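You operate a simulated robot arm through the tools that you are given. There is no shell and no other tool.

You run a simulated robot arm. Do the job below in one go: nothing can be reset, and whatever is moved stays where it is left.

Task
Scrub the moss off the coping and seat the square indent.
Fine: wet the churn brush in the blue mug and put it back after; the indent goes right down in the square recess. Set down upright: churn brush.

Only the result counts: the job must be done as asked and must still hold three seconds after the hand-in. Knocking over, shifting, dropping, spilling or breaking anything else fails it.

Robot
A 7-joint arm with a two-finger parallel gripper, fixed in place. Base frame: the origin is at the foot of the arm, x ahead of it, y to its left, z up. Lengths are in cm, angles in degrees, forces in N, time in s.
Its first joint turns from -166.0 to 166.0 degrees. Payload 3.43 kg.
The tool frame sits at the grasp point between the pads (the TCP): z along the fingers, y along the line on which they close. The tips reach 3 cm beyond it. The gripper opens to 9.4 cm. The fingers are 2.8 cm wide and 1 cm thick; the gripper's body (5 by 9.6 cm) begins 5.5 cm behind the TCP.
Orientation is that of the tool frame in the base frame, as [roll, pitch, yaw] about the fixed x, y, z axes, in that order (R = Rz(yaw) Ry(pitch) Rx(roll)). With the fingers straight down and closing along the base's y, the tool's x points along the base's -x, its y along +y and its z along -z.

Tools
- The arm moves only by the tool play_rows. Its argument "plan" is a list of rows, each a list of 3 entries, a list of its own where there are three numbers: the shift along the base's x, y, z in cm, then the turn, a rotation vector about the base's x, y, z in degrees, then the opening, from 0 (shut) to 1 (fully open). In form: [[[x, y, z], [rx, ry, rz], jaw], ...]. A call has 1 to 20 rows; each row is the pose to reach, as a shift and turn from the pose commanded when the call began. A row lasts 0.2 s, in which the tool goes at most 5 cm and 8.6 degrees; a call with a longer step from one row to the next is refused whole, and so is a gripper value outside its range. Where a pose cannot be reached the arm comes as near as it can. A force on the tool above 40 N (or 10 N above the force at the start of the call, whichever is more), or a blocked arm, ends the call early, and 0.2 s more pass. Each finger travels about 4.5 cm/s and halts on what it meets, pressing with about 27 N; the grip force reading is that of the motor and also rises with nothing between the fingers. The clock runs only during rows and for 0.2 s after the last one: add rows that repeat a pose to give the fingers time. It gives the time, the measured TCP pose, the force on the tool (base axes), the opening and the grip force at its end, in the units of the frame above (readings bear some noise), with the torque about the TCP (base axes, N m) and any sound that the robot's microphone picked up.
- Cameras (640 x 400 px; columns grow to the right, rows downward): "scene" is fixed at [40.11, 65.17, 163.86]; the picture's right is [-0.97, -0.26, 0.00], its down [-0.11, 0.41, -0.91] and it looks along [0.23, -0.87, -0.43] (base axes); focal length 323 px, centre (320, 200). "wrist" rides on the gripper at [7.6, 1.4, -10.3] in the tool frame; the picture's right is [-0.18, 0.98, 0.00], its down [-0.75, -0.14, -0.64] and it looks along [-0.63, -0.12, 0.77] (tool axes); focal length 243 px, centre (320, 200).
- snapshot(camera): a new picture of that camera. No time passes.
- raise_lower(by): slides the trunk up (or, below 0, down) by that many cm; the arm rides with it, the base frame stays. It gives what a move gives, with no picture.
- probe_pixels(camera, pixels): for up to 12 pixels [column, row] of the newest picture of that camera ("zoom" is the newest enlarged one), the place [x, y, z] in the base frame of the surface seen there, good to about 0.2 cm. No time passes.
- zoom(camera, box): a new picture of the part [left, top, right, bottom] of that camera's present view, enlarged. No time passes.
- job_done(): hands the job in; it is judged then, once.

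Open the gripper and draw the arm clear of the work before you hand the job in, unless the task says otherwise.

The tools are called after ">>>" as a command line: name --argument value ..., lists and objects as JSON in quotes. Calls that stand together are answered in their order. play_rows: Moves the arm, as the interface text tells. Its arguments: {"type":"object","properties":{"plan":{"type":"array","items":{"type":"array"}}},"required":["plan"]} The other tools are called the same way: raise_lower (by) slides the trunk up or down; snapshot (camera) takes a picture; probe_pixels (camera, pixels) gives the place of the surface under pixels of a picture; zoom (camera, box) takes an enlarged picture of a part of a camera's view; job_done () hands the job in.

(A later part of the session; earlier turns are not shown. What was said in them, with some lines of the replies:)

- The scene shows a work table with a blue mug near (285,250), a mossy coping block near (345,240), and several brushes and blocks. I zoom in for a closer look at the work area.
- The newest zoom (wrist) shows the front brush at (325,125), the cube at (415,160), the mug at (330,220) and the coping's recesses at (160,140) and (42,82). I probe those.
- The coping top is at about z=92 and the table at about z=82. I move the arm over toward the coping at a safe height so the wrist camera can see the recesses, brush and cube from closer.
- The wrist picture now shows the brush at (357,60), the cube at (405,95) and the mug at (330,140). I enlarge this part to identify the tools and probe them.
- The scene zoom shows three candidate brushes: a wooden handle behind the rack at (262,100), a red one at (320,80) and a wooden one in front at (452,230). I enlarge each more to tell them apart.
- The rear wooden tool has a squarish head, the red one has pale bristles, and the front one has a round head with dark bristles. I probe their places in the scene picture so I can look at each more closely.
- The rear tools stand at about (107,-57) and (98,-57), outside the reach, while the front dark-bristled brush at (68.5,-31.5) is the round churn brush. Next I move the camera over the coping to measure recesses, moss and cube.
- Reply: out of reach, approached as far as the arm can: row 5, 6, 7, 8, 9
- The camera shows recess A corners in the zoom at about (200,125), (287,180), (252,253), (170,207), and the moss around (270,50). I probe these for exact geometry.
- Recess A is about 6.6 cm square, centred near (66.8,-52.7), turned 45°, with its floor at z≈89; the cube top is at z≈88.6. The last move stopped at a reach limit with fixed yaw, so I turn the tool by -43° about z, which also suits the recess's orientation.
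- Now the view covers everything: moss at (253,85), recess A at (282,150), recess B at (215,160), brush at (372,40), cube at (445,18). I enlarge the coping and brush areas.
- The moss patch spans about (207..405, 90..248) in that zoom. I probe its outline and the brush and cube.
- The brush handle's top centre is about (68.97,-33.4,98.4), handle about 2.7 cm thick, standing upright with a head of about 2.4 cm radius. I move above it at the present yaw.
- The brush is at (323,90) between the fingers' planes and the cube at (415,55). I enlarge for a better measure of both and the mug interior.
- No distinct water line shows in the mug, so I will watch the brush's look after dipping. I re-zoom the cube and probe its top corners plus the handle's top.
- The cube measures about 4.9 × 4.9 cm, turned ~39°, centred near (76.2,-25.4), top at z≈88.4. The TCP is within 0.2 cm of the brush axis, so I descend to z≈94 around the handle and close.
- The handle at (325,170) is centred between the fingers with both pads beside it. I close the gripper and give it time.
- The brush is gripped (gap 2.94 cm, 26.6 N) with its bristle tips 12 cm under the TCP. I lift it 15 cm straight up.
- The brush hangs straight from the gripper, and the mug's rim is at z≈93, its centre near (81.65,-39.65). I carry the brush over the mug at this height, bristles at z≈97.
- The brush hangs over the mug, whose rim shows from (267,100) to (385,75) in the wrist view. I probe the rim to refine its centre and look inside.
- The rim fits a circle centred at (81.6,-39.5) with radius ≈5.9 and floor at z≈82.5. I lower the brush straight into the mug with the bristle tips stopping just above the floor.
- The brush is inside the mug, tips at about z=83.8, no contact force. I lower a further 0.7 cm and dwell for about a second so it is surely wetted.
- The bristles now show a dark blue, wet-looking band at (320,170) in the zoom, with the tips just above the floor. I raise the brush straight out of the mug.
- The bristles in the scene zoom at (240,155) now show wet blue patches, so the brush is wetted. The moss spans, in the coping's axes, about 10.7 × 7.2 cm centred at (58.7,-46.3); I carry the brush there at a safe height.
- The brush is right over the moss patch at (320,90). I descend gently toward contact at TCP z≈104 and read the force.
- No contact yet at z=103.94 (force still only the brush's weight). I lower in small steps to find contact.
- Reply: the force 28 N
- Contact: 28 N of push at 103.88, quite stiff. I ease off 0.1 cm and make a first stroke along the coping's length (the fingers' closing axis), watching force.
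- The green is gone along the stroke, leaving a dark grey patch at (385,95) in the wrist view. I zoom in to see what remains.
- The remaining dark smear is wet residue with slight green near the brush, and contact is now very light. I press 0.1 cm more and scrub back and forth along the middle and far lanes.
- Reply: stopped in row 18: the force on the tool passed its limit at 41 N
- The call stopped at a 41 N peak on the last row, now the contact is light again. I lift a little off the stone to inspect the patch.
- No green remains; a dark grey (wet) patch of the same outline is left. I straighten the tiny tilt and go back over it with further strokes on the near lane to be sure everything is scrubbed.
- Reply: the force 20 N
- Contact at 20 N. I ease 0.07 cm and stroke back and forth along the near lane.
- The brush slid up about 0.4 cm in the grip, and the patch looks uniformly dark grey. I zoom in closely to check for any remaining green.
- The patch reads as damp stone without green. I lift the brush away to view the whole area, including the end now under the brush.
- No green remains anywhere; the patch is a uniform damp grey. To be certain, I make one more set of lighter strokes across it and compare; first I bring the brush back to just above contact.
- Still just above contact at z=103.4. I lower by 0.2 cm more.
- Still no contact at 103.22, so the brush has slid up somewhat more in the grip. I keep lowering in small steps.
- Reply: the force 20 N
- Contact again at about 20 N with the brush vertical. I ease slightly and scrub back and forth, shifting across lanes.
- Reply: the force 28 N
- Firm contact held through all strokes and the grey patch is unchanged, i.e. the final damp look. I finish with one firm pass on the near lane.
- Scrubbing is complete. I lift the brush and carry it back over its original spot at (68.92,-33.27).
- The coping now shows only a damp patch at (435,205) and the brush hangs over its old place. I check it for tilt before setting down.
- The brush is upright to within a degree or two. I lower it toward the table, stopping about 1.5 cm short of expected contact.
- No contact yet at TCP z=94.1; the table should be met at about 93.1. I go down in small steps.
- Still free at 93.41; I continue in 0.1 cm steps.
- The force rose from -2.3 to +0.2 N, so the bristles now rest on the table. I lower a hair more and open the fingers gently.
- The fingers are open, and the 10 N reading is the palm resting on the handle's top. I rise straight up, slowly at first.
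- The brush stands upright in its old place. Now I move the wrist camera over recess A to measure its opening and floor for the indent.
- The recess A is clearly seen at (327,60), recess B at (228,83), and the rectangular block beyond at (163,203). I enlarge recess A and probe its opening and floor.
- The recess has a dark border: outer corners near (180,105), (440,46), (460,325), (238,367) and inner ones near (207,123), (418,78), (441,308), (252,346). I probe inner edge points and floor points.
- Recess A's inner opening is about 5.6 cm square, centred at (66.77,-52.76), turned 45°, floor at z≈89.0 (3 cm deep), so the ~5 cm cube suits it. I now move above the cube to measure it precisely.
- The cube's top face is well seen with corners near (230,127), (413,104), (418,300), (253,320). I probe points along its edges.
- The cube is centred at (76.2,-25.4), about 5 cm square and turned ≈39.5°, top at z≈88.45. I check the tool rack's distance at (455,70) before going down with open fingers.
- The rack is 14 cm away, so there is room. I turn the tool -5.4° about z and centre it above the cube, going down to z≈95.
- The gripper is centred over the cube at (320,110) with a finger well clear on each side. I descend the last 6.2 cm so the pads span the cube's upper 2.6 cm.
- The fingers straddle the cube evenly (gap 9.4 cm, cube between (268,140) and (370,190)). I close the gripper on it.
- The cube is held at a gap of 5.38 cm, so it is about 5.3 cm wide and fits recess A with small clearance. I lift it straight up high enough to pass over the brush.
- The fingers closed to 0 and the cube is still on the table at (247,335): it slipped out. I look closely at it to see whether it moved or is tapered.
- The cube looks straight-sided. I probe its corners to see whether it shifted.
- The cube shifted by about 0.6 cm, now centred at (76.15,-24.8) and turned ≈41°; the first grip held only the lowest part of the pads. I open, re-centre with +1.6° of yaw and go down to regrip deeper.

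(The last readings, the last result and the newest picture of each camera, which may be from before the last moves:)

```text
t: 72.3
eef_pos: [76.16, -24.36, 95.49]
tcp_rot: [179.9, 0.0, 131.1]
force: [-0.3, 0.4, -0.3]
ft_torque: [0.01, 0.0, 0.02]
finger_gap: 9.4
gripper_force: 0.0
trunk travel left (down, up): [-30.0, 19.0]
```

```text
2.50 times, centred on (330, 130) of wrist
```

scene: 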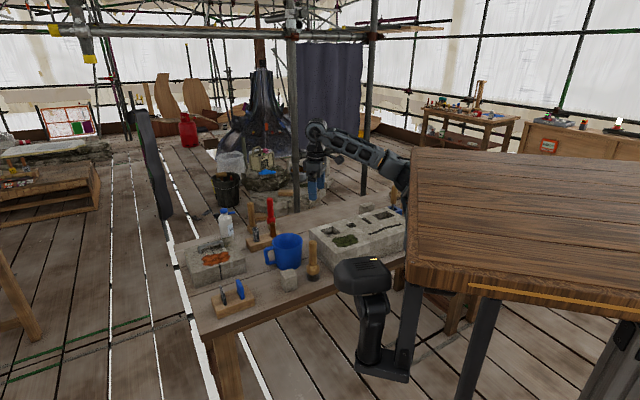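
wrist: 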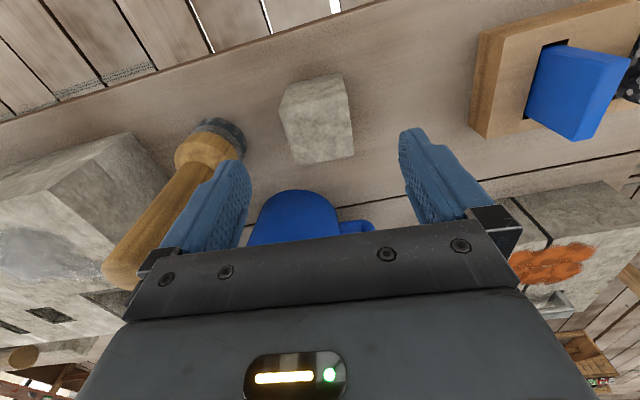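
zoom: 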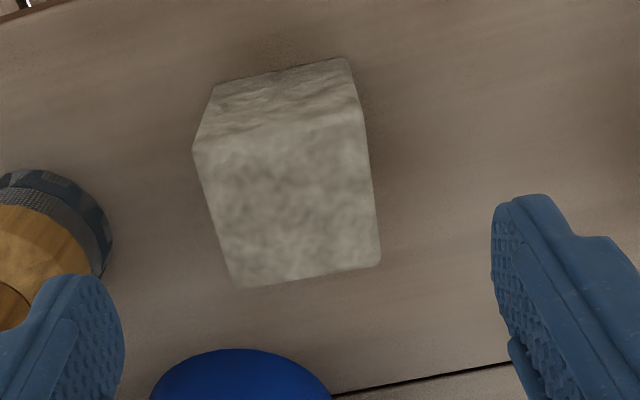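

From this picture the cube's centre is (0,-0.2) cm off the TCP and its edges run at about 42.5°. I correct by that and +1.3° of yaw, then descend to TCP z≈87.7.

>>> play_rows --plan '[[[0, -0.2, -2], [0, 0, 1.3], 1], [[0, -0.2, -4], [0, 0, 1.3], 1], [[0, -0.2, -6], [0, 0, 1.3], 1], [[0, -0.2, -7.2], [0, 0, 1.3], 1], [[0, -0.2, -7.7], [0, 0, 1.3], 1], [[0, -0.2, -7.7], [0, 0, 1.3], 1]]'

>>> snapshot --camera "wrist"

>>> zoom --camera "scene" --box '[250, 220, 340, 300]'

```text
t: 73.7
eef_pos: [76.15, -24.62, 87.75]
tcp_rot: [179.9, 0.0, 132.3]
force: [0.1, 0.3, 1.2]
ft_torque: [-0.05, 0.02, 0.01]
finger_gap: 9.39
gripper_force: 0.1
trunk travel left (down, up): [-30.0, 19.0]
```

```text
taken
```

wrist: 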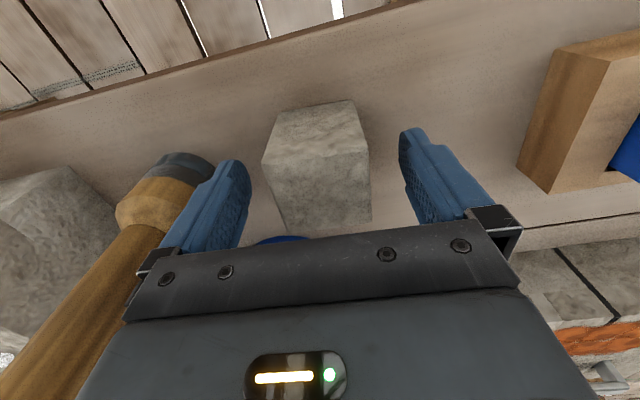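

```text
5.00 times, centred on (295, 260) of scene
```

zoom: 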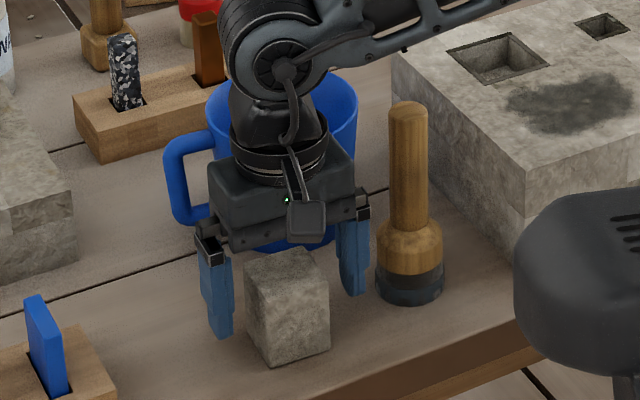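

The midpoint of the fingertips at (287,315) in the scene zoom coincides with the cube's centre, so it is well centred. I close the gripper.

>>> play_rows --plan '[[[0, 0, 0], [0, 0, 0], 0.75], [[0, 0, 0], [0, 0, 0], 0.6], [[0, 0, 0], [0, 0, 0], 0.5], [[0, 0, 0], [0, 0, 0], 0.3], [[0, 0, 0], [0, 0, 0], 0], [[0, 0, 0], [0, 0, 0], 0], [[0, 0, 0], [0, 0, 0], 0]]'

>>> snapshot --camera "wrist"

>>> zoom --camera "scene" --box '[250, 220, 340, 300]'

```text
t: 75.3
eef_pos: [76.22, -24.67, 87.72]
tcp_rot: [-179.9, 0.0, 132.4]
force: [1.5, 1.6, 1.5]
ft_torque: [0.11, -0.05, 0.0]
finger_gap: 5.43
gripper_force: 27.1
trunk travel left (down, up): [-30.0, 19.0]
```

```text
taken
```

wrist: 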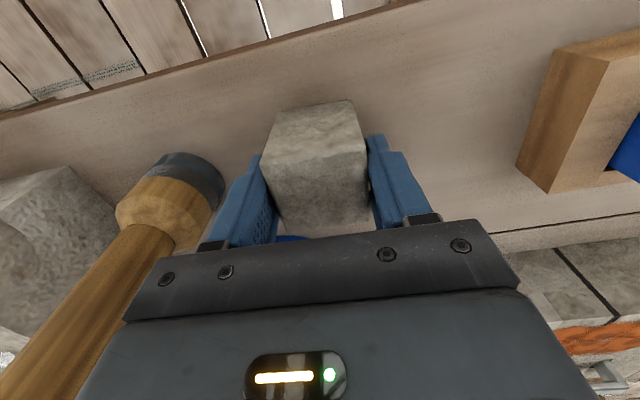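

```text
5.00 times, centred on (295, 260) of scene
```

zoom: 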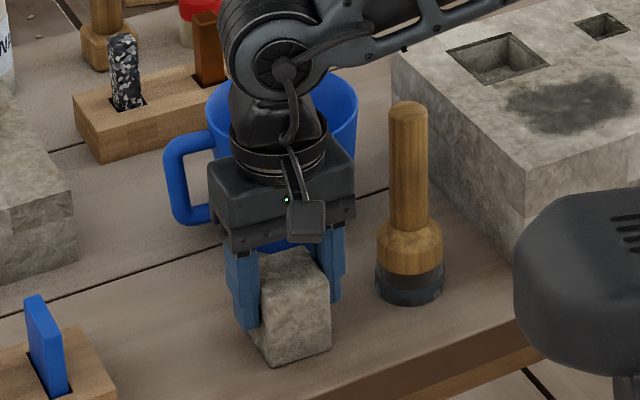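

The cube is held at 5.43 cm with the pads further down its sides. I lift very slowly by 1 cm and read the load.

>>> play_rows --plan '[[[0, 0, 0.1], [0, 0, 0], 0], [[0, 0, 0.3], [0, 0, 0], 0], [[0, 0, 0.6], [0, 0, 0], 0], [[0, 0, 1.0], [0, 0, 0], 0], [[0, 0, 1.0], [0, 0, 0], 0]]'

>>> snapshot --camera "wrist"

>>> zoom --camera "scene" --box '[250, 220, 340, 300]'

```text
t: 76.5
eef_pos: [76.11, -24.82, 88.8]
tcp_rot: [-180.0, 0.0, 132.4]
force: [0.9, -0.2, -4.4]
ft_torque: [-0.02, 0.02, 0.0]
finger_gap: 5.41
gripper_force: 27.4
trunk travel left (down, up): [-30.0, 19.0]
```

```text
taken
```

wrist: 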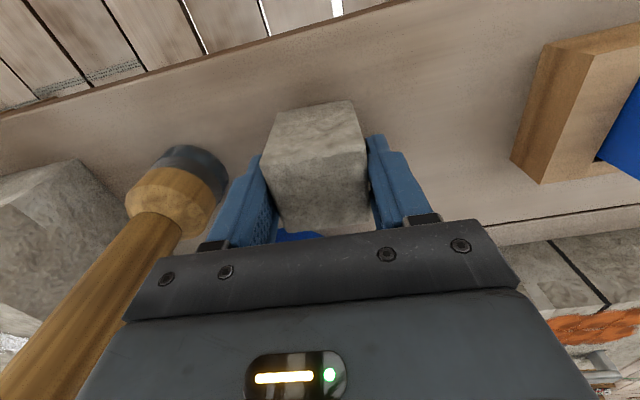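

```text
5.00 times, centred on (295, 260) of scene
```

zoom: 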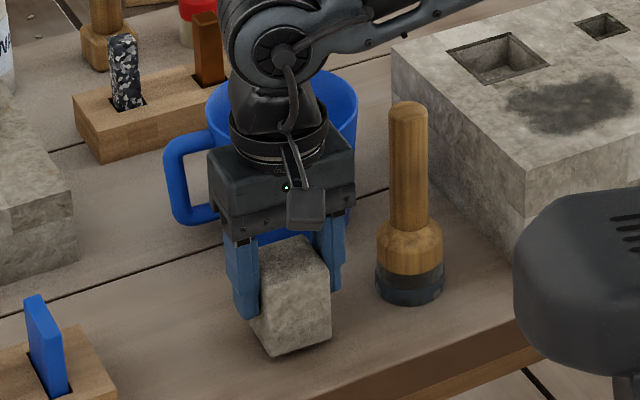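

The cube is off the table with a steady 4.4 N load and it holds. I keep lifting slowly in modest steps and check again.

>>> play_rows --plan '[[[0, 0, 0.4], [0, 0, 0], 0], [[0, 0, 1], [0, 0, 0], 0], [[0, 0, 1.8], [0, 0, 0], 0], [[0, 0, 2.8], [0, 0, 0], 0], [[0, 0, 3.8], [0, 0, 0], 0], [[0, 0, 4.8], [0, 0, 0], 0], [[0, 0, 5.6], [0, 0, 0], 0], [[0, 0, 6], [0, 0, 0], 0], [[0, 0, 6], [0, 0, 0], 0]]'

>>> snapshot --camera "wrist"

>>> zoom --camera "scene" --box '[250, 200, 340, 280]'

```text
t: 78.5
eef_pos: [76.14, -24.77, 94.64]
tcp_rot: [-180.0, 0.0, 132.4]
force: [0.2, 1.0, -4.3]
ft_torque: [0.03, 0.01, 0.03]
finger_gap: 5.43
gripper_force: 27.2
trunk travel left (down, up): [-30.0, 19.0]
```

```text
taken
```

wrist: 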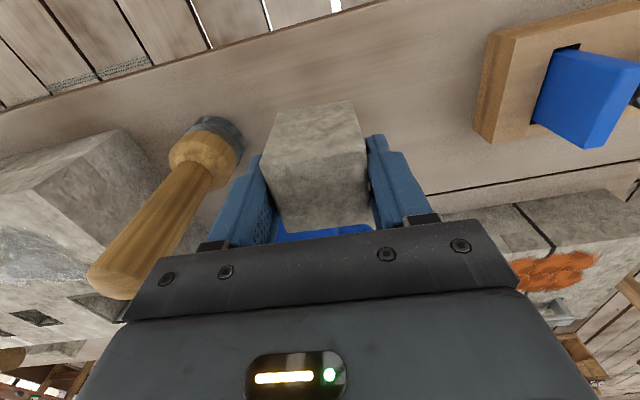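

```text
5.00 times, centred on (295, 240) of scene
```

zoom: 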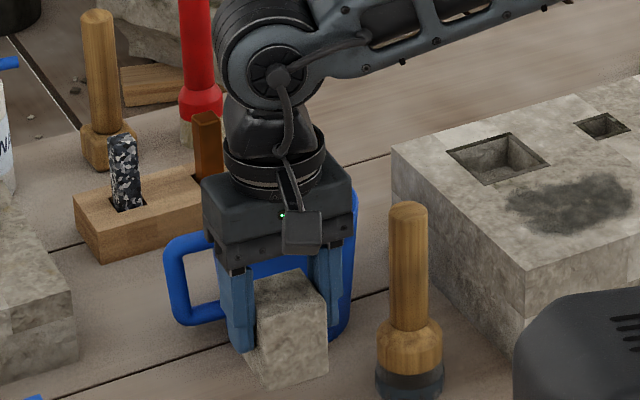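

The cube keeps exactly the same place in the wrist view, so the grip is firm. I lift further to TCP z≈111.

>>> play_rows --plan '[[[0, 0, 0.5], [0, 0, 0], 0], [[0, 0, 1.3], [0, 0, 0], 0], [[0, 0, 2.3], [0, 0, 0], 0], [[0, 0, 3.5], [0, 0, 0], 0], [[0, 0, 5], [0, 0, 0], 0], [[0, 0, 6.5], [0, 0, 0], 0], [[0, 0, 8], [0, 0, 0], 0], [[0, 0, 9.5], [0, 0, 0], 0], [[0, 0, 11], [0, 0, 0], 0], [[0, 0, 12.5], [0, 0, 0], 0], [[0, 0, 14], [0, 0, 0], 0], [[0, 0, 15.3], [0, 0, 0], 0], [[0, 0, 16.2], [0, 0, 0], 0], [[0, 0, 16.5], [0, 0, 0], 0], [[0, 0, 16.5], [0, 0, 0], 0]]'

>>> snapshot --camera "wrist"

```text
t: 81.7
eef_pos: [75.97, -24.7, 111.15]
tcp_rot: [-180.0, 0.0, 132.4]
force: [-0.7, -0.3, -3.3]
ft_torque: [-0.01, 0.03, -0.01]
finger_gap: 5.42
gripper_force: 27.4
trunk travel left (down, up): [-30.0, 19.0]
```

```text
taken
```

wrist: 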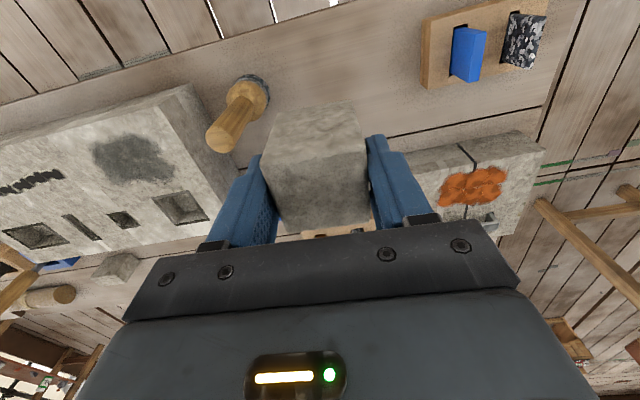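

The cube is still firmly held. I zoom on it to find its exact place and turn in the gripper.

>>> zoom --camera "wrist" --box '[240, 85, 400, 245]'

>>> probe_pixels --camera "zoom" --pixels '[[200, 185], [430, 155], [215, 60], [400, 45], [320, 170], [320, 100], [320, 250], [240, 190], [420, 165], [250, 300], [420, 290], [300, 60]]'

```text
2.50 times, centred on (320, 165) of wrist
```

zoom: 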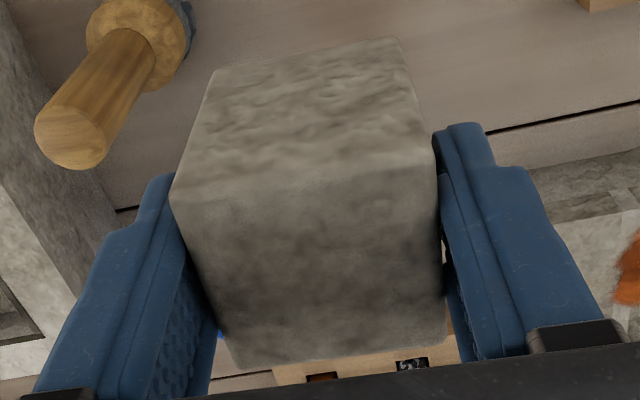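

```text
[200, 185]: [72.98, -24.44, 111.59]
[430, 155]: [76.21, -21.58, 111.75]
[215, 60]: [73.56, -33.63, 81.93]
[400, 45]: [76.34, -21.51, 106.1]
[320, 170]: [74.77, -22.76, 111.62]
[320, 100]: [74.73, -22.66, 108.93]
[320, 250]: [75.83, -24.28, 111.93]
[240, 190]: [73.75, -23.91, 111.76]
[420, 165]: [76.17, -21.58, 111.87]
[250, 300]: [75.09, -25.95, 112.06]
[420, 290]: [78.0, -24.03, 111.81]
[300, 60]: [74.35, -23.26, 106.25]
```

The cube is centred in the grip (within 0.05 cm) with its bottom 5.75 cm below the TCP and aligned with the fingers. I carry it over recess A at (66.78,-52.80), turning to yaw 135.

>>> play_rows --plan '[[[-0.2, -0.6, 0], [0, 0, 0.3], 0], [[-0.6, -1.8, 0], [0, 0, 0.6], 0], [[-1.2, -3.6, 0], [0, 0, 0.9], 0], [[-1.9, -5.7, 0], [0, 0, 1.2], 0], [[-2.6, -7.8, 0], [0, 0, 1.5], 0], [[-3.3, -9.9, 0], [0, 0, 1.8], 0], [[-4.0, -12.0, 0], [0, 0, 2.1], 0], [[-4.7, -14.1, 0], [0, 0, 2.4], 0], [[-5.4, -16.2, 0], [0, 0, 2.6], 0], [[-6.1, -18.3, 0], [0, 0, 2.6], 0], [[-6.8, -20.4, 0], [0, 0, 2.6], 0], [[-7.5, -22.5, 0], [0, 0, 2.6], 0], [[-8.2, -24.6, 0], [0, 0, 2.6], 0], [[-8.8, -26.4, 0], [0, 0, 2.6], 0], [[-9.2, -27.6, 0], [0, 0, 2.6], 0], [[-9.39, -28.05, 0], [0, 0, 2.6], 0], [[-9.39, -28.05, 0], [0, 0, 2.6], 0], [[-9.39, -28.05, 0], [0, 0, 2.6], 0]]'

>>> snapshot --camera "wrist"

>>> zoom --camera "scene" --box '[290, 180, 400, 270]'

```text
t: 85.5
eef_pos: [66.77, -52.81, 111.08]
tcp_rot: [-179.9, 0.0, 135.1]
force: [0.2, -0.2, -3.2]
ft_torque: [-0.03, 0.0, 0.02]
finger_gap: 5.44
gripper_force: 27.0
trunk travel left (down, up): [-30.0, 19.0]
```

```text
taken
```

wrist: 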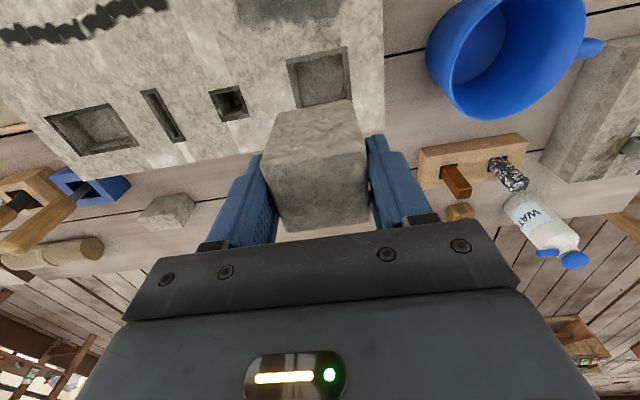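

```text
4.44 times, centred on (345, 225) of scene
```

zoom: 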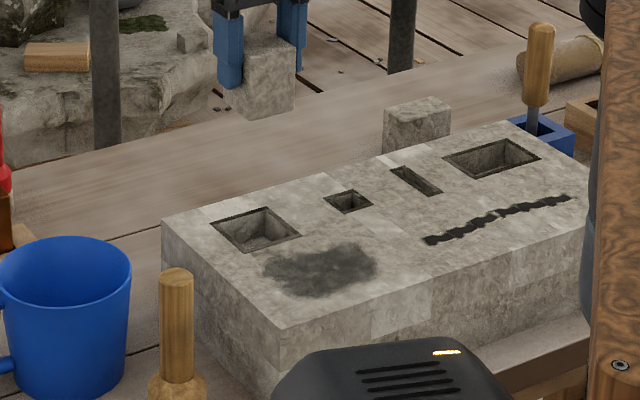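

The cube hangs beside the view of recess A at (320,75) as expected. I descend until its bottom is about 1.2 cm above the coping.

>>> play_rows --plan '[[[0, 0, -0.5], [0, 0, 0], 0], [[0, 0, -1.5], [0, 0, 0], 0], [[0, 0, -3], [0, 0, 0], 0], [[0, 0, -4.5], [0, 0, 0], 0], [[0, 0, -6], [0, 0, 0], 0], [[0, 0, -7.5], [0, 0, 0], 0], [[0, 0, -9], [0, 0, 0], 0], [[0, 0, -10.3], [0, 0, 0], 0], [[0, 0, -11.4], [0, 0, 0], 0], [[0, 0, -12], [0, 0, 0], 0], [[0, 0, -12], [0, 0, 0], 0], [[0, 0, -12], [0, 0, 0], 0]]'

>>> snapshot --camera "wrist"

>>> zoom --camera "wrist" --box '[240, 60, 400, 160]'

>>> zoom --camera "scene" --box '[310, 195, 370, 245]'

```text
t: 88.1
eef_pos: [66.68, -52.76, 99.09]
tcp_rot: [180.0, 0.0, 135.0]
force: [0.1, 0.6, -3.8]
ft_torque: [0.02, 0.0, -0.02]
finger_gap: 5.42
gripper_force: 26.2
trunk travel left (down, up): [-30.0, 19.0]
```

```text
taken
```

wrist: 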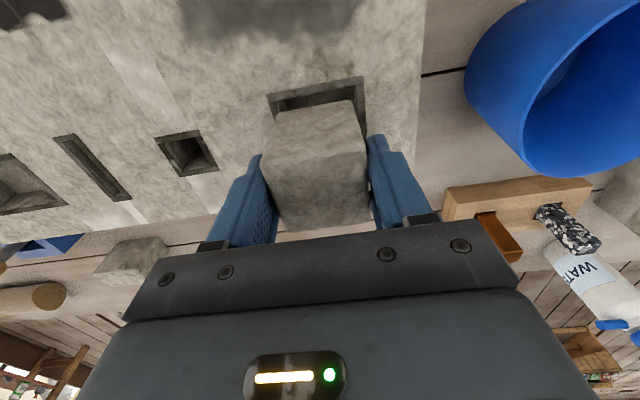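

```text
4.00 times, centred on (320, 110) of wrist
```

zoom: 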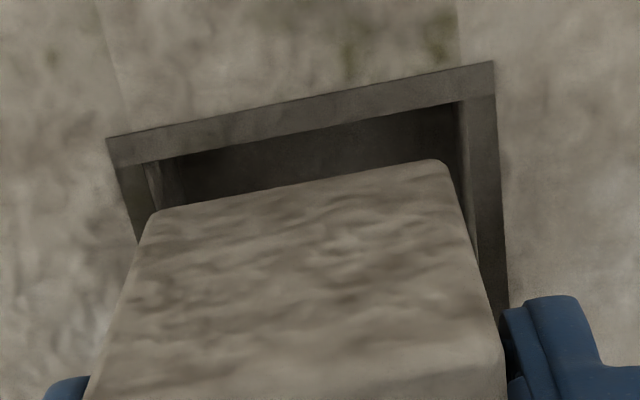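

```text
8.00 times, centred on (340, 220) of scene
```

zoom: 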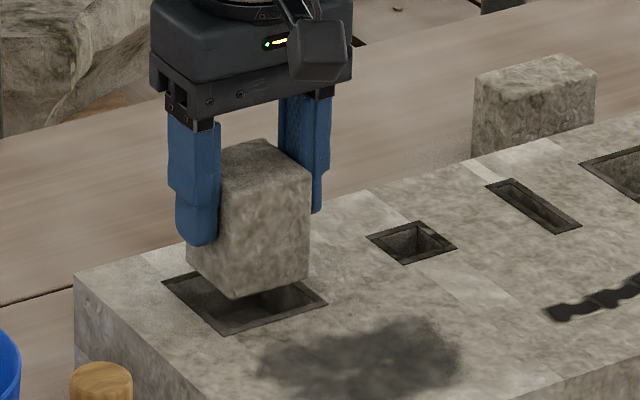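

Working out rays from this picture, the recess centre is about (+0.2,+0.03) cm in base x,y from the cube's centre, with angles matching. I shift by that and lower to about 0.4 cm above the surface, then re-check.

>>> play_rows --plan '[[[0.1, 0.02, 0], [0, 0, 0], 0], [[0.2, 0.03, -0.2], [0, 0, 0], 0], [[0.2, 0.03, -0.6], [0, 0, 0], 0], [[0.2, 0.03, -0.9], [0, 0, 0], 0], [[0.2, 0.03, -0.9], [0, 0, 0], 0], [[0.2, 0.03, -0.9], [0, 0, 0], 0]]'

>>> snapshot --camera "wrist"

>>> zoom --camera "wrist" --box '[240, 70, 400, 170]'

>>> zoom --camera "scene" --box '[315, 210, 355, 240]'

```text
t: 89.5
eef_pos: [66.96, -52.72, 98.09]
tcp_rot: [179.9, 0.0, 134.9]
force: [0.0, 0.8, -2.8]
ft_torque: [0.0, 0.03, -0.04]
finger_gap: 5.44
gripper_force: 27.4
trunk travel left (down, up): [-30.0, 19.0]
```

```text
taken
```

wrist: 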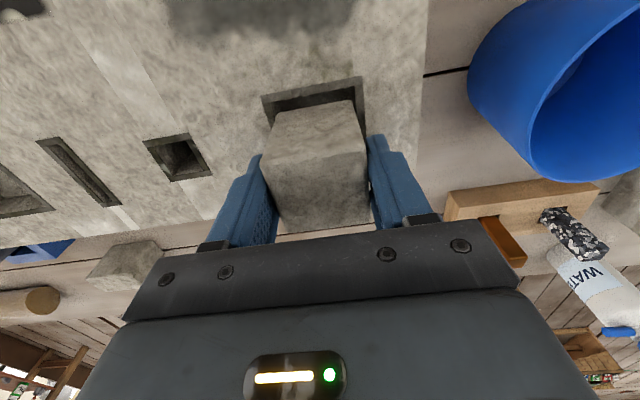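

```text
4.00 times, centred on (320, 120) of wrist
```

zoom: 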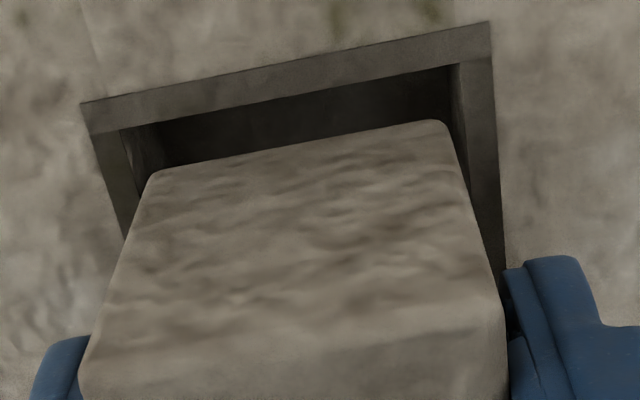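

```text
13.33 times, centred on (335, 225) of scene
```

zoom: 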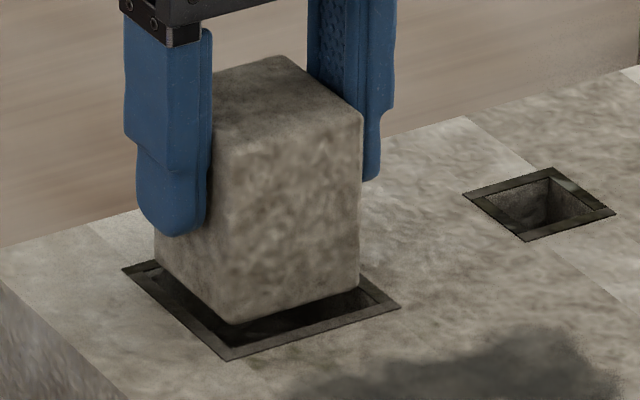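

Wrist and scene views agree within about 0.1 cm: the cube should go ≈0.1 cm toward -x, with ~0.25 cm clearance all round. I make that shift and lower it into the opening in small steps, watching the force.

>>> play_rows --plan '[[[-0.05, 0, 0], [0, 0, 0], 0], [[-0.1, 0, -0.1], [0, 0, 0], 0], [[-0.1, 0, -0.3], [0, 0, 0], 0], [[-0.1, 0, -0.5], [0, 0, 0], 0], [[-0.1, 0, -0.6], [0, 0, 0], 0], [[-0.1, 0, -0.6], [0, 0, 0], 0]]'

>>> zoom --camera "scene" --box '[315, 210, 355, 240]'

>>> snapshot --camera "wrist"

>>> zoom --camera "wrist" --box '[240, 70, 400, 170]'

```text
t: 90.9
eef_pos: [66.86, -52.65, 97.64]
tcp_rot: [-179.9, 0.0, 135.0]
force: [-0.8, -0.2, -2.8]
ft_torque: [0.01, 0.0, 0.03]
finger_gap: 5.41
gripper_force: 26.8
trunk travel left (down, up): [-30.0, 19.0]
```

```text
13.33 times, centred on (335, 225) of scene
```

zoom: 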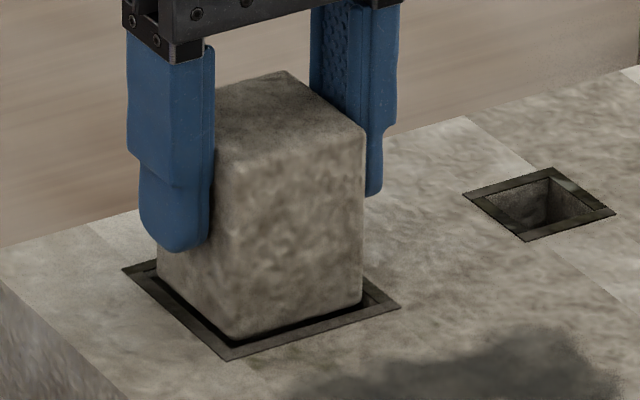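

```text
taken
```

wrist: 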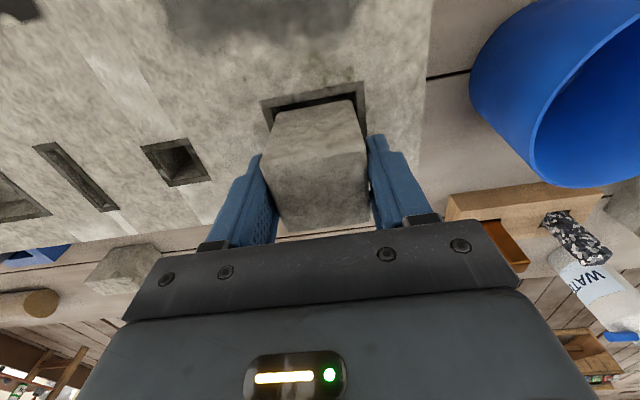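

```text
4.00 times, centred on (320, 120) of wrist
```

zoom: 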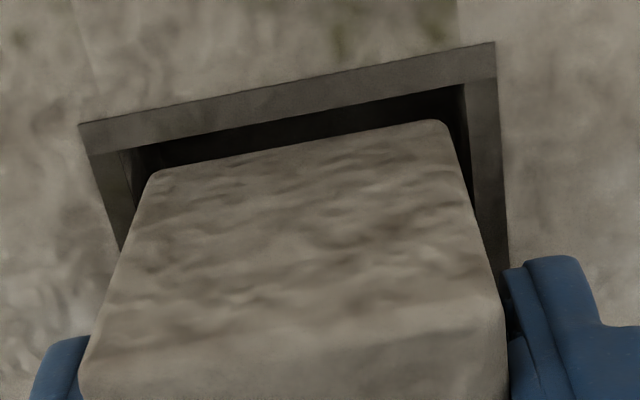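

The opening's centre is now within 0.05 cm of the cube's centre and no contact force shows. I keep lowering in small steps to about 0.6 cm above the floor.

>>> play_rows --plan '[[[0, 0, -0.2], [0, 0, 0], 0], [[0, 0, -0.4], [0, 0, 0], 0], [[0, 0, -0.6], [0, 0, 0], 0], [[0, 0, -0.8], [0, 0, 0], 0], [[0, 0, -1.0], [0, 0, 0], 0], [[0, 0, -1.2], [0, 0, 0], 0], [[0, 0, -1.2], [0, 0, 0], 0]]'

>>> zoom --camera "scene" --box '[315, 210, 355, 240]'

```text
t: 92.5
eef_pos: [66.9, -52.73, 96.44]
tcp_rot: [180.0, 0.0, 134.9]
force: [-0.1, 0.2, -3.8]
ft_torque: [0.0, 0.02, -0.01]
finger_gap: 5.43
gripper_force: 27.3
trunk travel left (down, up): [-30.0, 19.0]
```

```text
13.33 times, centred on (335, 225) of scene
```

zoom: 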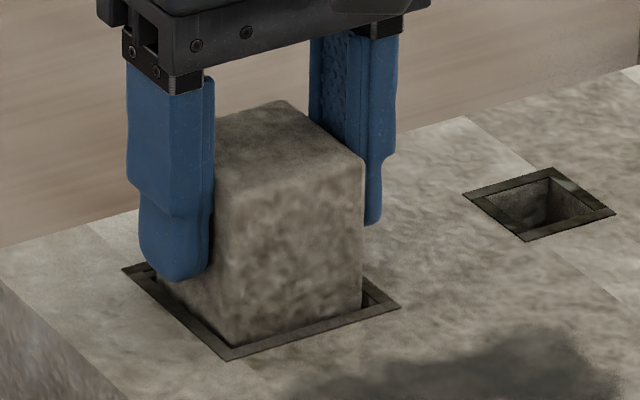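

The cube slides into the recess with no contact force. I continue down another 1.0 cm, which leaves the fingertips just above the coping.

>>> play_rows --plan '[[[0, 0, -0.2], [0, 0, 0], 0], [[0, 0, -0.4], [0, 0, 0], 0], [[0, 0, -0.6], [0, 0, 0], 0], [[0, 0, -0.8], [0, 0, 0], 0], [[0, 0, -0.95], [0, 0, 0], 0], [[0, 0, -0.95], [0, 0, 0], 0]]'

>>> zoom --camera "scene" --box '[315, 210, 355, 240]'

>>> snapshot --camera "wrist"

```text
t: 93.9
eef_pos: [66.95, -52.75, 95.52]
tcp_rot: [-180.0, 0.0, 134.9]
force: [0.6, 0.8, -3.4]
ft_torque: [0.02, -0.02, 0.0]
finger_gap: 5.42
gripper_force: 27.4
trunk travel left (down, up): [-30.0, 19.0]
```

```text
13.33 times, centred on (335, 225) of scene
```

zoom: 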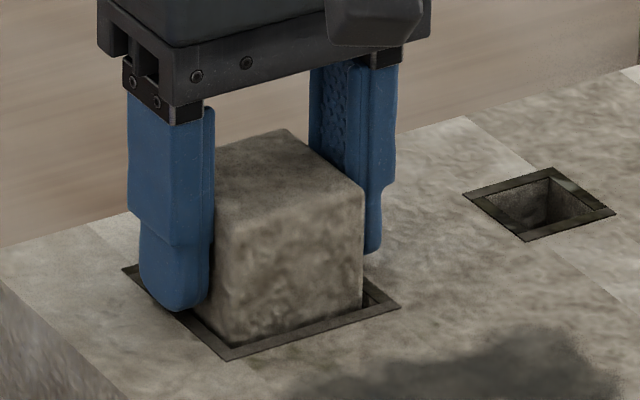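

```text
taken
```

wrist: 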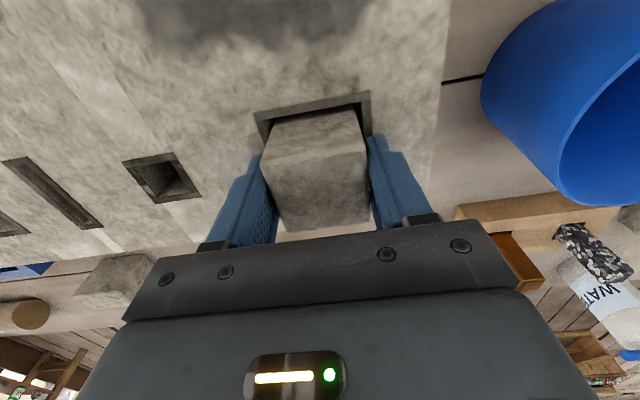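

The cube is in with ≈0.7 cm still to go and the fingertips about 0.45 cm above the coping. I lower another 0.25 cm, then open gently to let it settle.

>>> play_rows --plan '[[[0, 0, -0.15], [0, 0, 0], 0], [[0, 0, -0.25], [0, 0, 0], 0], [[0, 0, -0.25], [0, 0, 0], 0], [[0, 0, -0.25], [0, 0, 0], 0.58], [[0, 0, -0.25], [0, 0, 0], 0.62], [[0, 0, -0.25], [0, 0, 0], 0.68], [[0, 0, -0.25], [0, 0, 0], 0.75], [[0, 0, -0.25], [0, 0, 0], 0.75]]'

>>> zoom --camera "scene" --box '[315, 210, 355, 240]'

>>> snapshot --camera "wrist"

```text
t: 95.7
eef_pos: [66.73, -52.88, 95.21]
tcp_rot: [180.0, 0.0, 135.0]
force: [0.4, 0.3, 0.5]
ft_torque: [-0.01, -0.04, -0.01]
finger_gap: 7.07
gripper_force: 0.0
trunk travel left (down, up): [-30.0, 19.0]
```

```text
13.33 times, centred on (335, 225) of scene
```

zoom: 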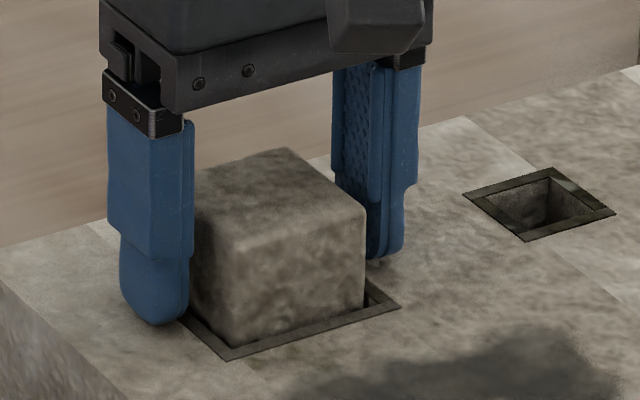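

```text
taken
```

wrist: 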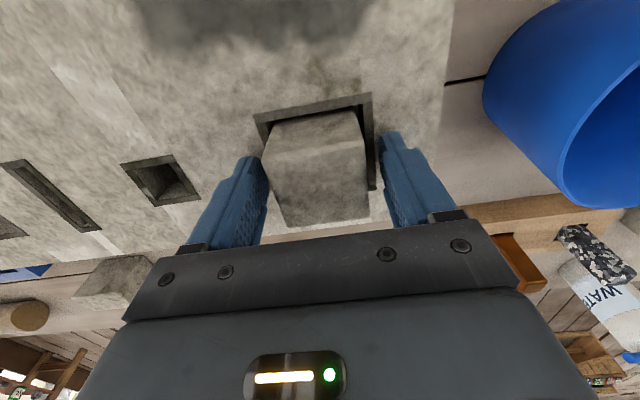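

The cube has dropped further and rests in the recess. I raise the hand straight up and check the cube's top height.

>>> play_rows --plan '[[[0, 0, 1], [0, 0, 0], 0.8], [[0, 0, 3], [0, 0, 0], 0.8], [[0, 0, 6], [0, 0, 0], 0.8], [[0, 0, 10], [0, 0, 0], 0.8], [[0, 0, 13], [0, 0, 0], 0.8], [[0, 0, 13], [0, 0, 0], 0.8], [[0, 0, 13], [0, 0, 0], 0.8]]'

>>> snapshot --camera "wrist"

>>> zoom --camera "wrist" --box '[250, 20, 390, 150]'

>>> zoom --camera "scene" --box '[315, 210, 355, 240]'

>>> probe_pixels --camera "zoom" --pixels '[[285, 180], [240, 210], [320, 190], [290, 220], [270, 170], [350, 205], [300, 200], [430, 250], [150, 250]]'

```text
t: 97.3
eef_pos: [66.91, -52.5, 108.5]
tcp_rot: [180.0, 0.1, 135.0]
force: [0.8, -0.7, 0.8]
ft_torque: [0.0, 0.0, 0.02]
finger_gap: 7.52
gripper_force: 0.1
trunk travel left (down, up): [-30.0, 19.0]
```

```text
taken
```

wrist: 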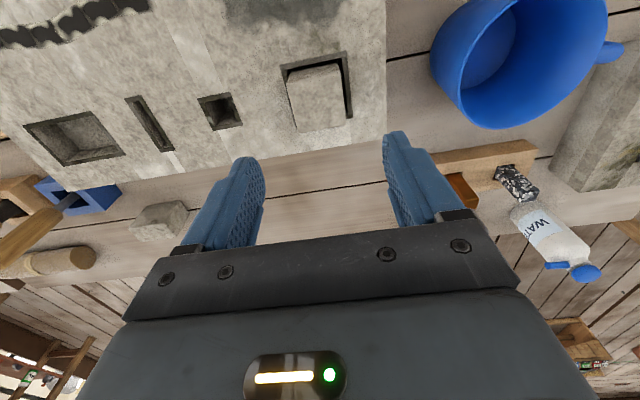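

```text
3.08 times, centred on (320, 85) of wrist
```

zoom: 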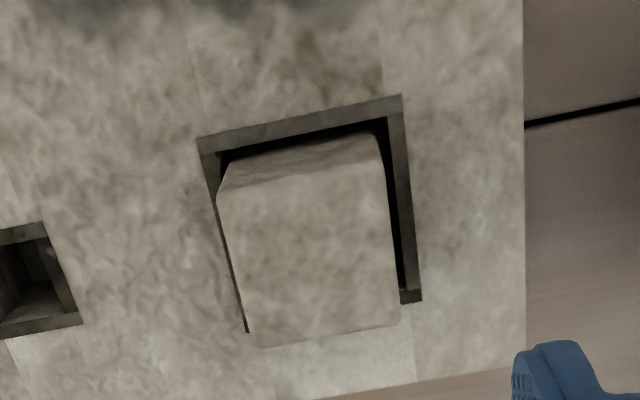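

```text
13.33 times, centred on (335, 225) of scene
```

zoom: 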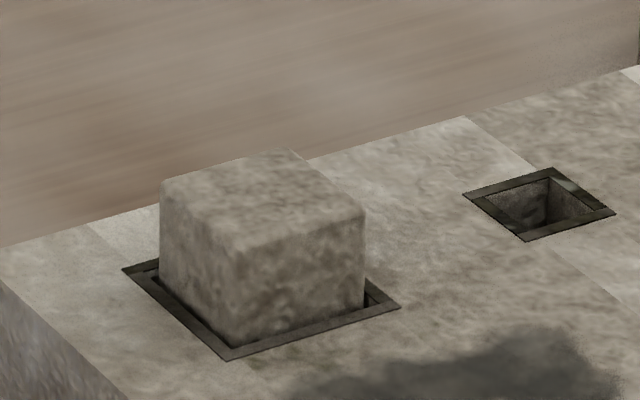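

```text
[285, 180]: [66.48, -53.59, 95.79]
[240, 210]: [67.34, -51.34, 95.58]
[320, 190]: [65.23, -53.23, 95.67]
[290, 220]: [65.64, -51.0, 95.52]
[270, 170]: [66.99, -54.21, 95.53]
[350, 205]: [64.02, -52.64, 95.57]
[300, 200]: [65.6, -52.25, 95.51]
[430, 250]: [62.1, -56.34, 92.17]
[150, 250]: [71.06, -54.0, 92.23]
```

The indent's top reads z≈95.6 with the coping reading 92.2, i.e. 3.4 cm proud, exactly its 6.45 cm height less the 3.0 cm depth, and it is level. To be sure it is fully down I give it a gentle tap from above with closed fingers.

>>> play_rows --plan '[[[0, 0, 0], [0, 0, 0], 0.5], [[0, 0, 0], [0, 0, 0], 0.2], [[0, 0, 0], [0, 0, 0], 0], [[0, 0, -1], [0, 0, 0], 0], [[0, 0, -3], [0, 0, 0], 0], [[0, 0, -5.5], [0, 0, 0], 0], [[0, 0, -7.5], [0, 0, 0], 0], [[0, 0, -8.7], [0, 0, 0], 0], [[0, 0, -9.2], [0, 0, 0], 0], [[0, 0, -9.2], [0, 0, 0], 0]]'

>>> snapshot --camera "wrist"

```text
t: 99.5
eef_pos: [66.73, -52.65, 99.06]
tcp_rot: [-180.0, -0.1, 135.0]
force: [0.9, -0.3, -0.4]
ft_torque: [0.0, -0.04, 0.0]
finger_gap: 0.03
gripper_force: 26.7
trunk travel left (down, up): [-30.0, 19.0]
```

```text
taken
```

wrist: 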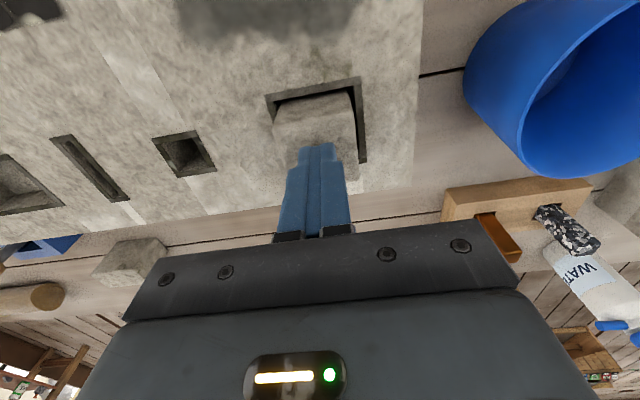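

The closed fingertips at (315,150) are about 0.6 cm above the middle of the indent. I step down lightly until a small contact force appears.

>>> play_rows --plan '[[[0, 0, -0.2], [0, 0, 0], 0], [[0, 0, -0.35], [0, 0, 0], 0], [[0, 0, -0.45], [0, 0, 0], 0], [[0, 0, -0.5], [0, 0, 0], 0], [[0, 0, -0.5], [0, 0, 0], 0]]'

```text
t: 100.7
eef_pos: [67.01, -52.65, 98.53]
tcp_rot: [-180.0, 0.0, 135.0]
force: [0.2, -0.8, -0.2]
ft_torque: [-0.01, 0.03, 0.01]
finger_gap: 0.0
gripper_force: 26.9
trunk travel left (down, up): [-30.0, 19.0]
```

No contact yet at z=98.5. I go down another 0.2 cm in fine steps.

>>> play_rows --plan '[[[0, 0, -0.07], [0, 0, 0], 0], [[0, 0, -0.14], [0, 0, 0], 0], [[0, 0, -0.2], [0, 0, 0], 0], [[0, 0, -0.2], [0, 0, 0], 0]]'

```text
t: 101.7
eef_pos: [67.01, -52.78, 98.61]
tcp_rot: [-180.0, 0.1, 135.0]
force: [1.6, 5.2, 31.8]
ft_torque: [0.35, 0.26, 0.03]
finger_gap: 0.03
gripper_force: 26.8
trunk travel left (down, up): [-30.0, 19.0]
```

Firm contact: 32 N at fingertip height ≈95.5, so the indent sits solidly on the recess floor. I retreat straight up and open the gripper.

>>> play_rows --plan '[[[0, 0, 0.5], [0, 0, 0], 0], [[0, 0, 2], [0, 0, 0], 0], [[0, 0, 5], [0, 0, 0], 0], [[0, 0, 9], [0, 0, 0], 0.3], [[0, 0, 13], [0, 0, 0], 0.6], [[0, 0, 17], [0, 0, 0], 1], [[0, 0, 20], [0, 0, 0], 1], [[0, 0, 20], [0, 0, 0], 1], [[0, 0, 20], [0, 0, 0], 1]]'

>>> snapshot --camera "scene"

>>> zoom --camera "scene" --box '[230, 185, 410, 300]'

>>> zoom --camera "scene" --box '[315, 210, 379, 250]'

```text
t: 103.7
eef_pos: [66.98, -52.66, 118.32]
tcp_rot: [179.9, 0.0, 135.1]
force: [0.8, -0.6, -0.4]
ft_torque: [0.0, 0.01, -0.04]
finger_gap: 9.41
gripper_force: 0.1
trunk travel left (down, up): [-30.0, 19.0]
```

```text
taken
```

scene: 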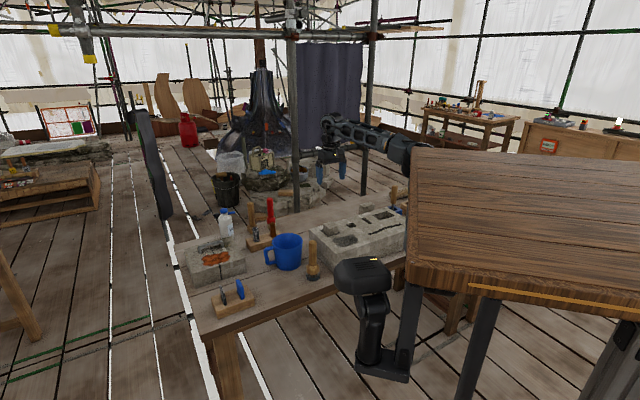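

```text
3.48 times, centred on (320, 242) of scene
```

zoom: 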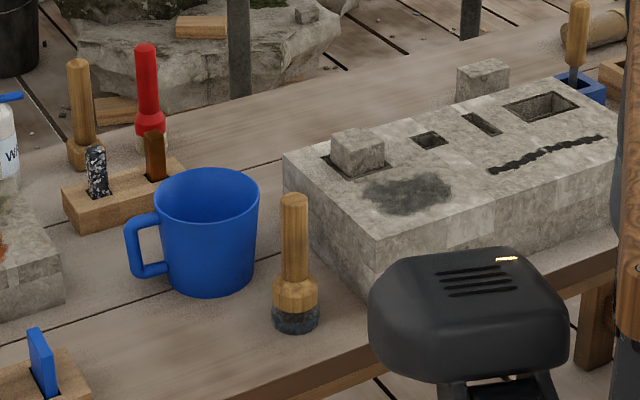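

```text
10.00 times, centred on (347, 230) of scene
```

zoom: 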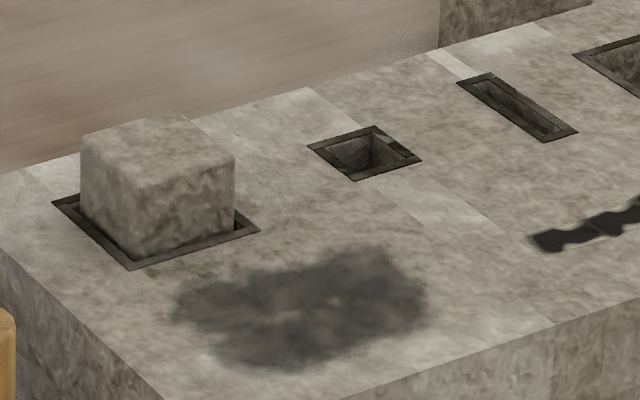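

The scene shows the indent seated square in recess A at (155,185), no green on the damp patch, the brush upright in its place at (295,265) and the mug, rack and other pieces untouched. I draw the arm a bit further away before handing in.

>>> play_rows --plan '[[[0, 2, 2], [0, 0, 0], 1], [[0, 5, 4], [0, 0, 0], 1], [[0, 9, 6], [0, 0, 0], 1], [[0, 13, 8], [0, 0, 0], 1], [[0, 16, 9], [0, 0, 0], 1], [[0, 16, 9], [0, 0, 0], 1], [[0, 16, 9], [0, 0, 0], 1]]'

>>> snapshot --camera "wrist"

>>> zoom --camera "scene" --box '[200, 180, 400, 310]'

```text
t: 105.3
eef_pos: [67.3, -36.53, 125.49]
tcp_rot: [178.7, -1.8, 135.6]
force: [-0.9, 0.5, 0.0]
ft_torque: [-0.04, -0.01, 0.0]
finger_gap: 9.41
gripper_force: 0.1
trunk travel left (down, up): [-30.0, 19.0]
```

```text
taken
```

wrist: 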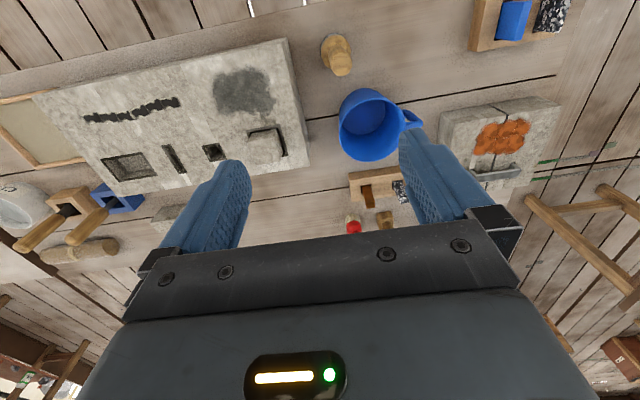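

```text
3.08 times, centred on (300, 245) of scene
```

zoom: 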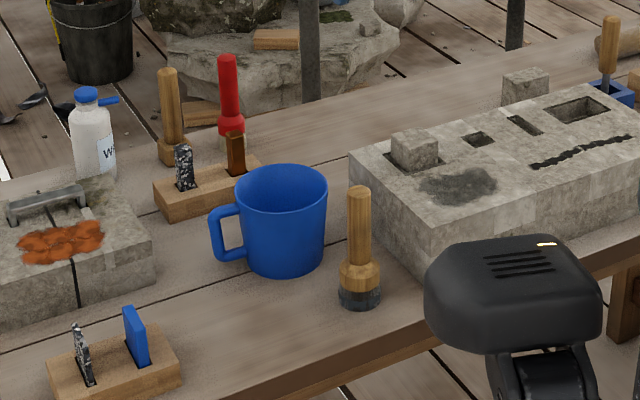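

The final view shows the moss gone, with a damp patch at (458,187). The indent is seated at (415,155), the brush stands upright at (359,250), the mug is unmoved at (282,220), and the gripper is open and clear. I hand the job in.

>>> job_done

```text
The job is handed in.
```

I scrubbed the moss off the coping, seated the square indent and handed the job in; no verdict came back.

- **Moss:** I wetted the churn brush in the blue mug and scrubbed the whole patch in several passes. No green shows in the last pictures. A dark grey patch remains that further scrubbing did not change, and I took it for damp stone.
- **Churn brush:** It is back upright within about 0.2 cm of where it stood.
- **Square indent:** It sits level in the square recess. Its top stands about 3.4 cm above the coping, which matches its height less the recess depth. It did not give under a press of about 32 N from above.
- **First grip:** The indent slipped from the first grip and shifted about 0.6 cm on the table. I regripped lower and carried it without further trouble.
- **Rest of the bench:** In the final pictures the mug, tool racks and other stones look where they were. The gripper is open and clear of the work.
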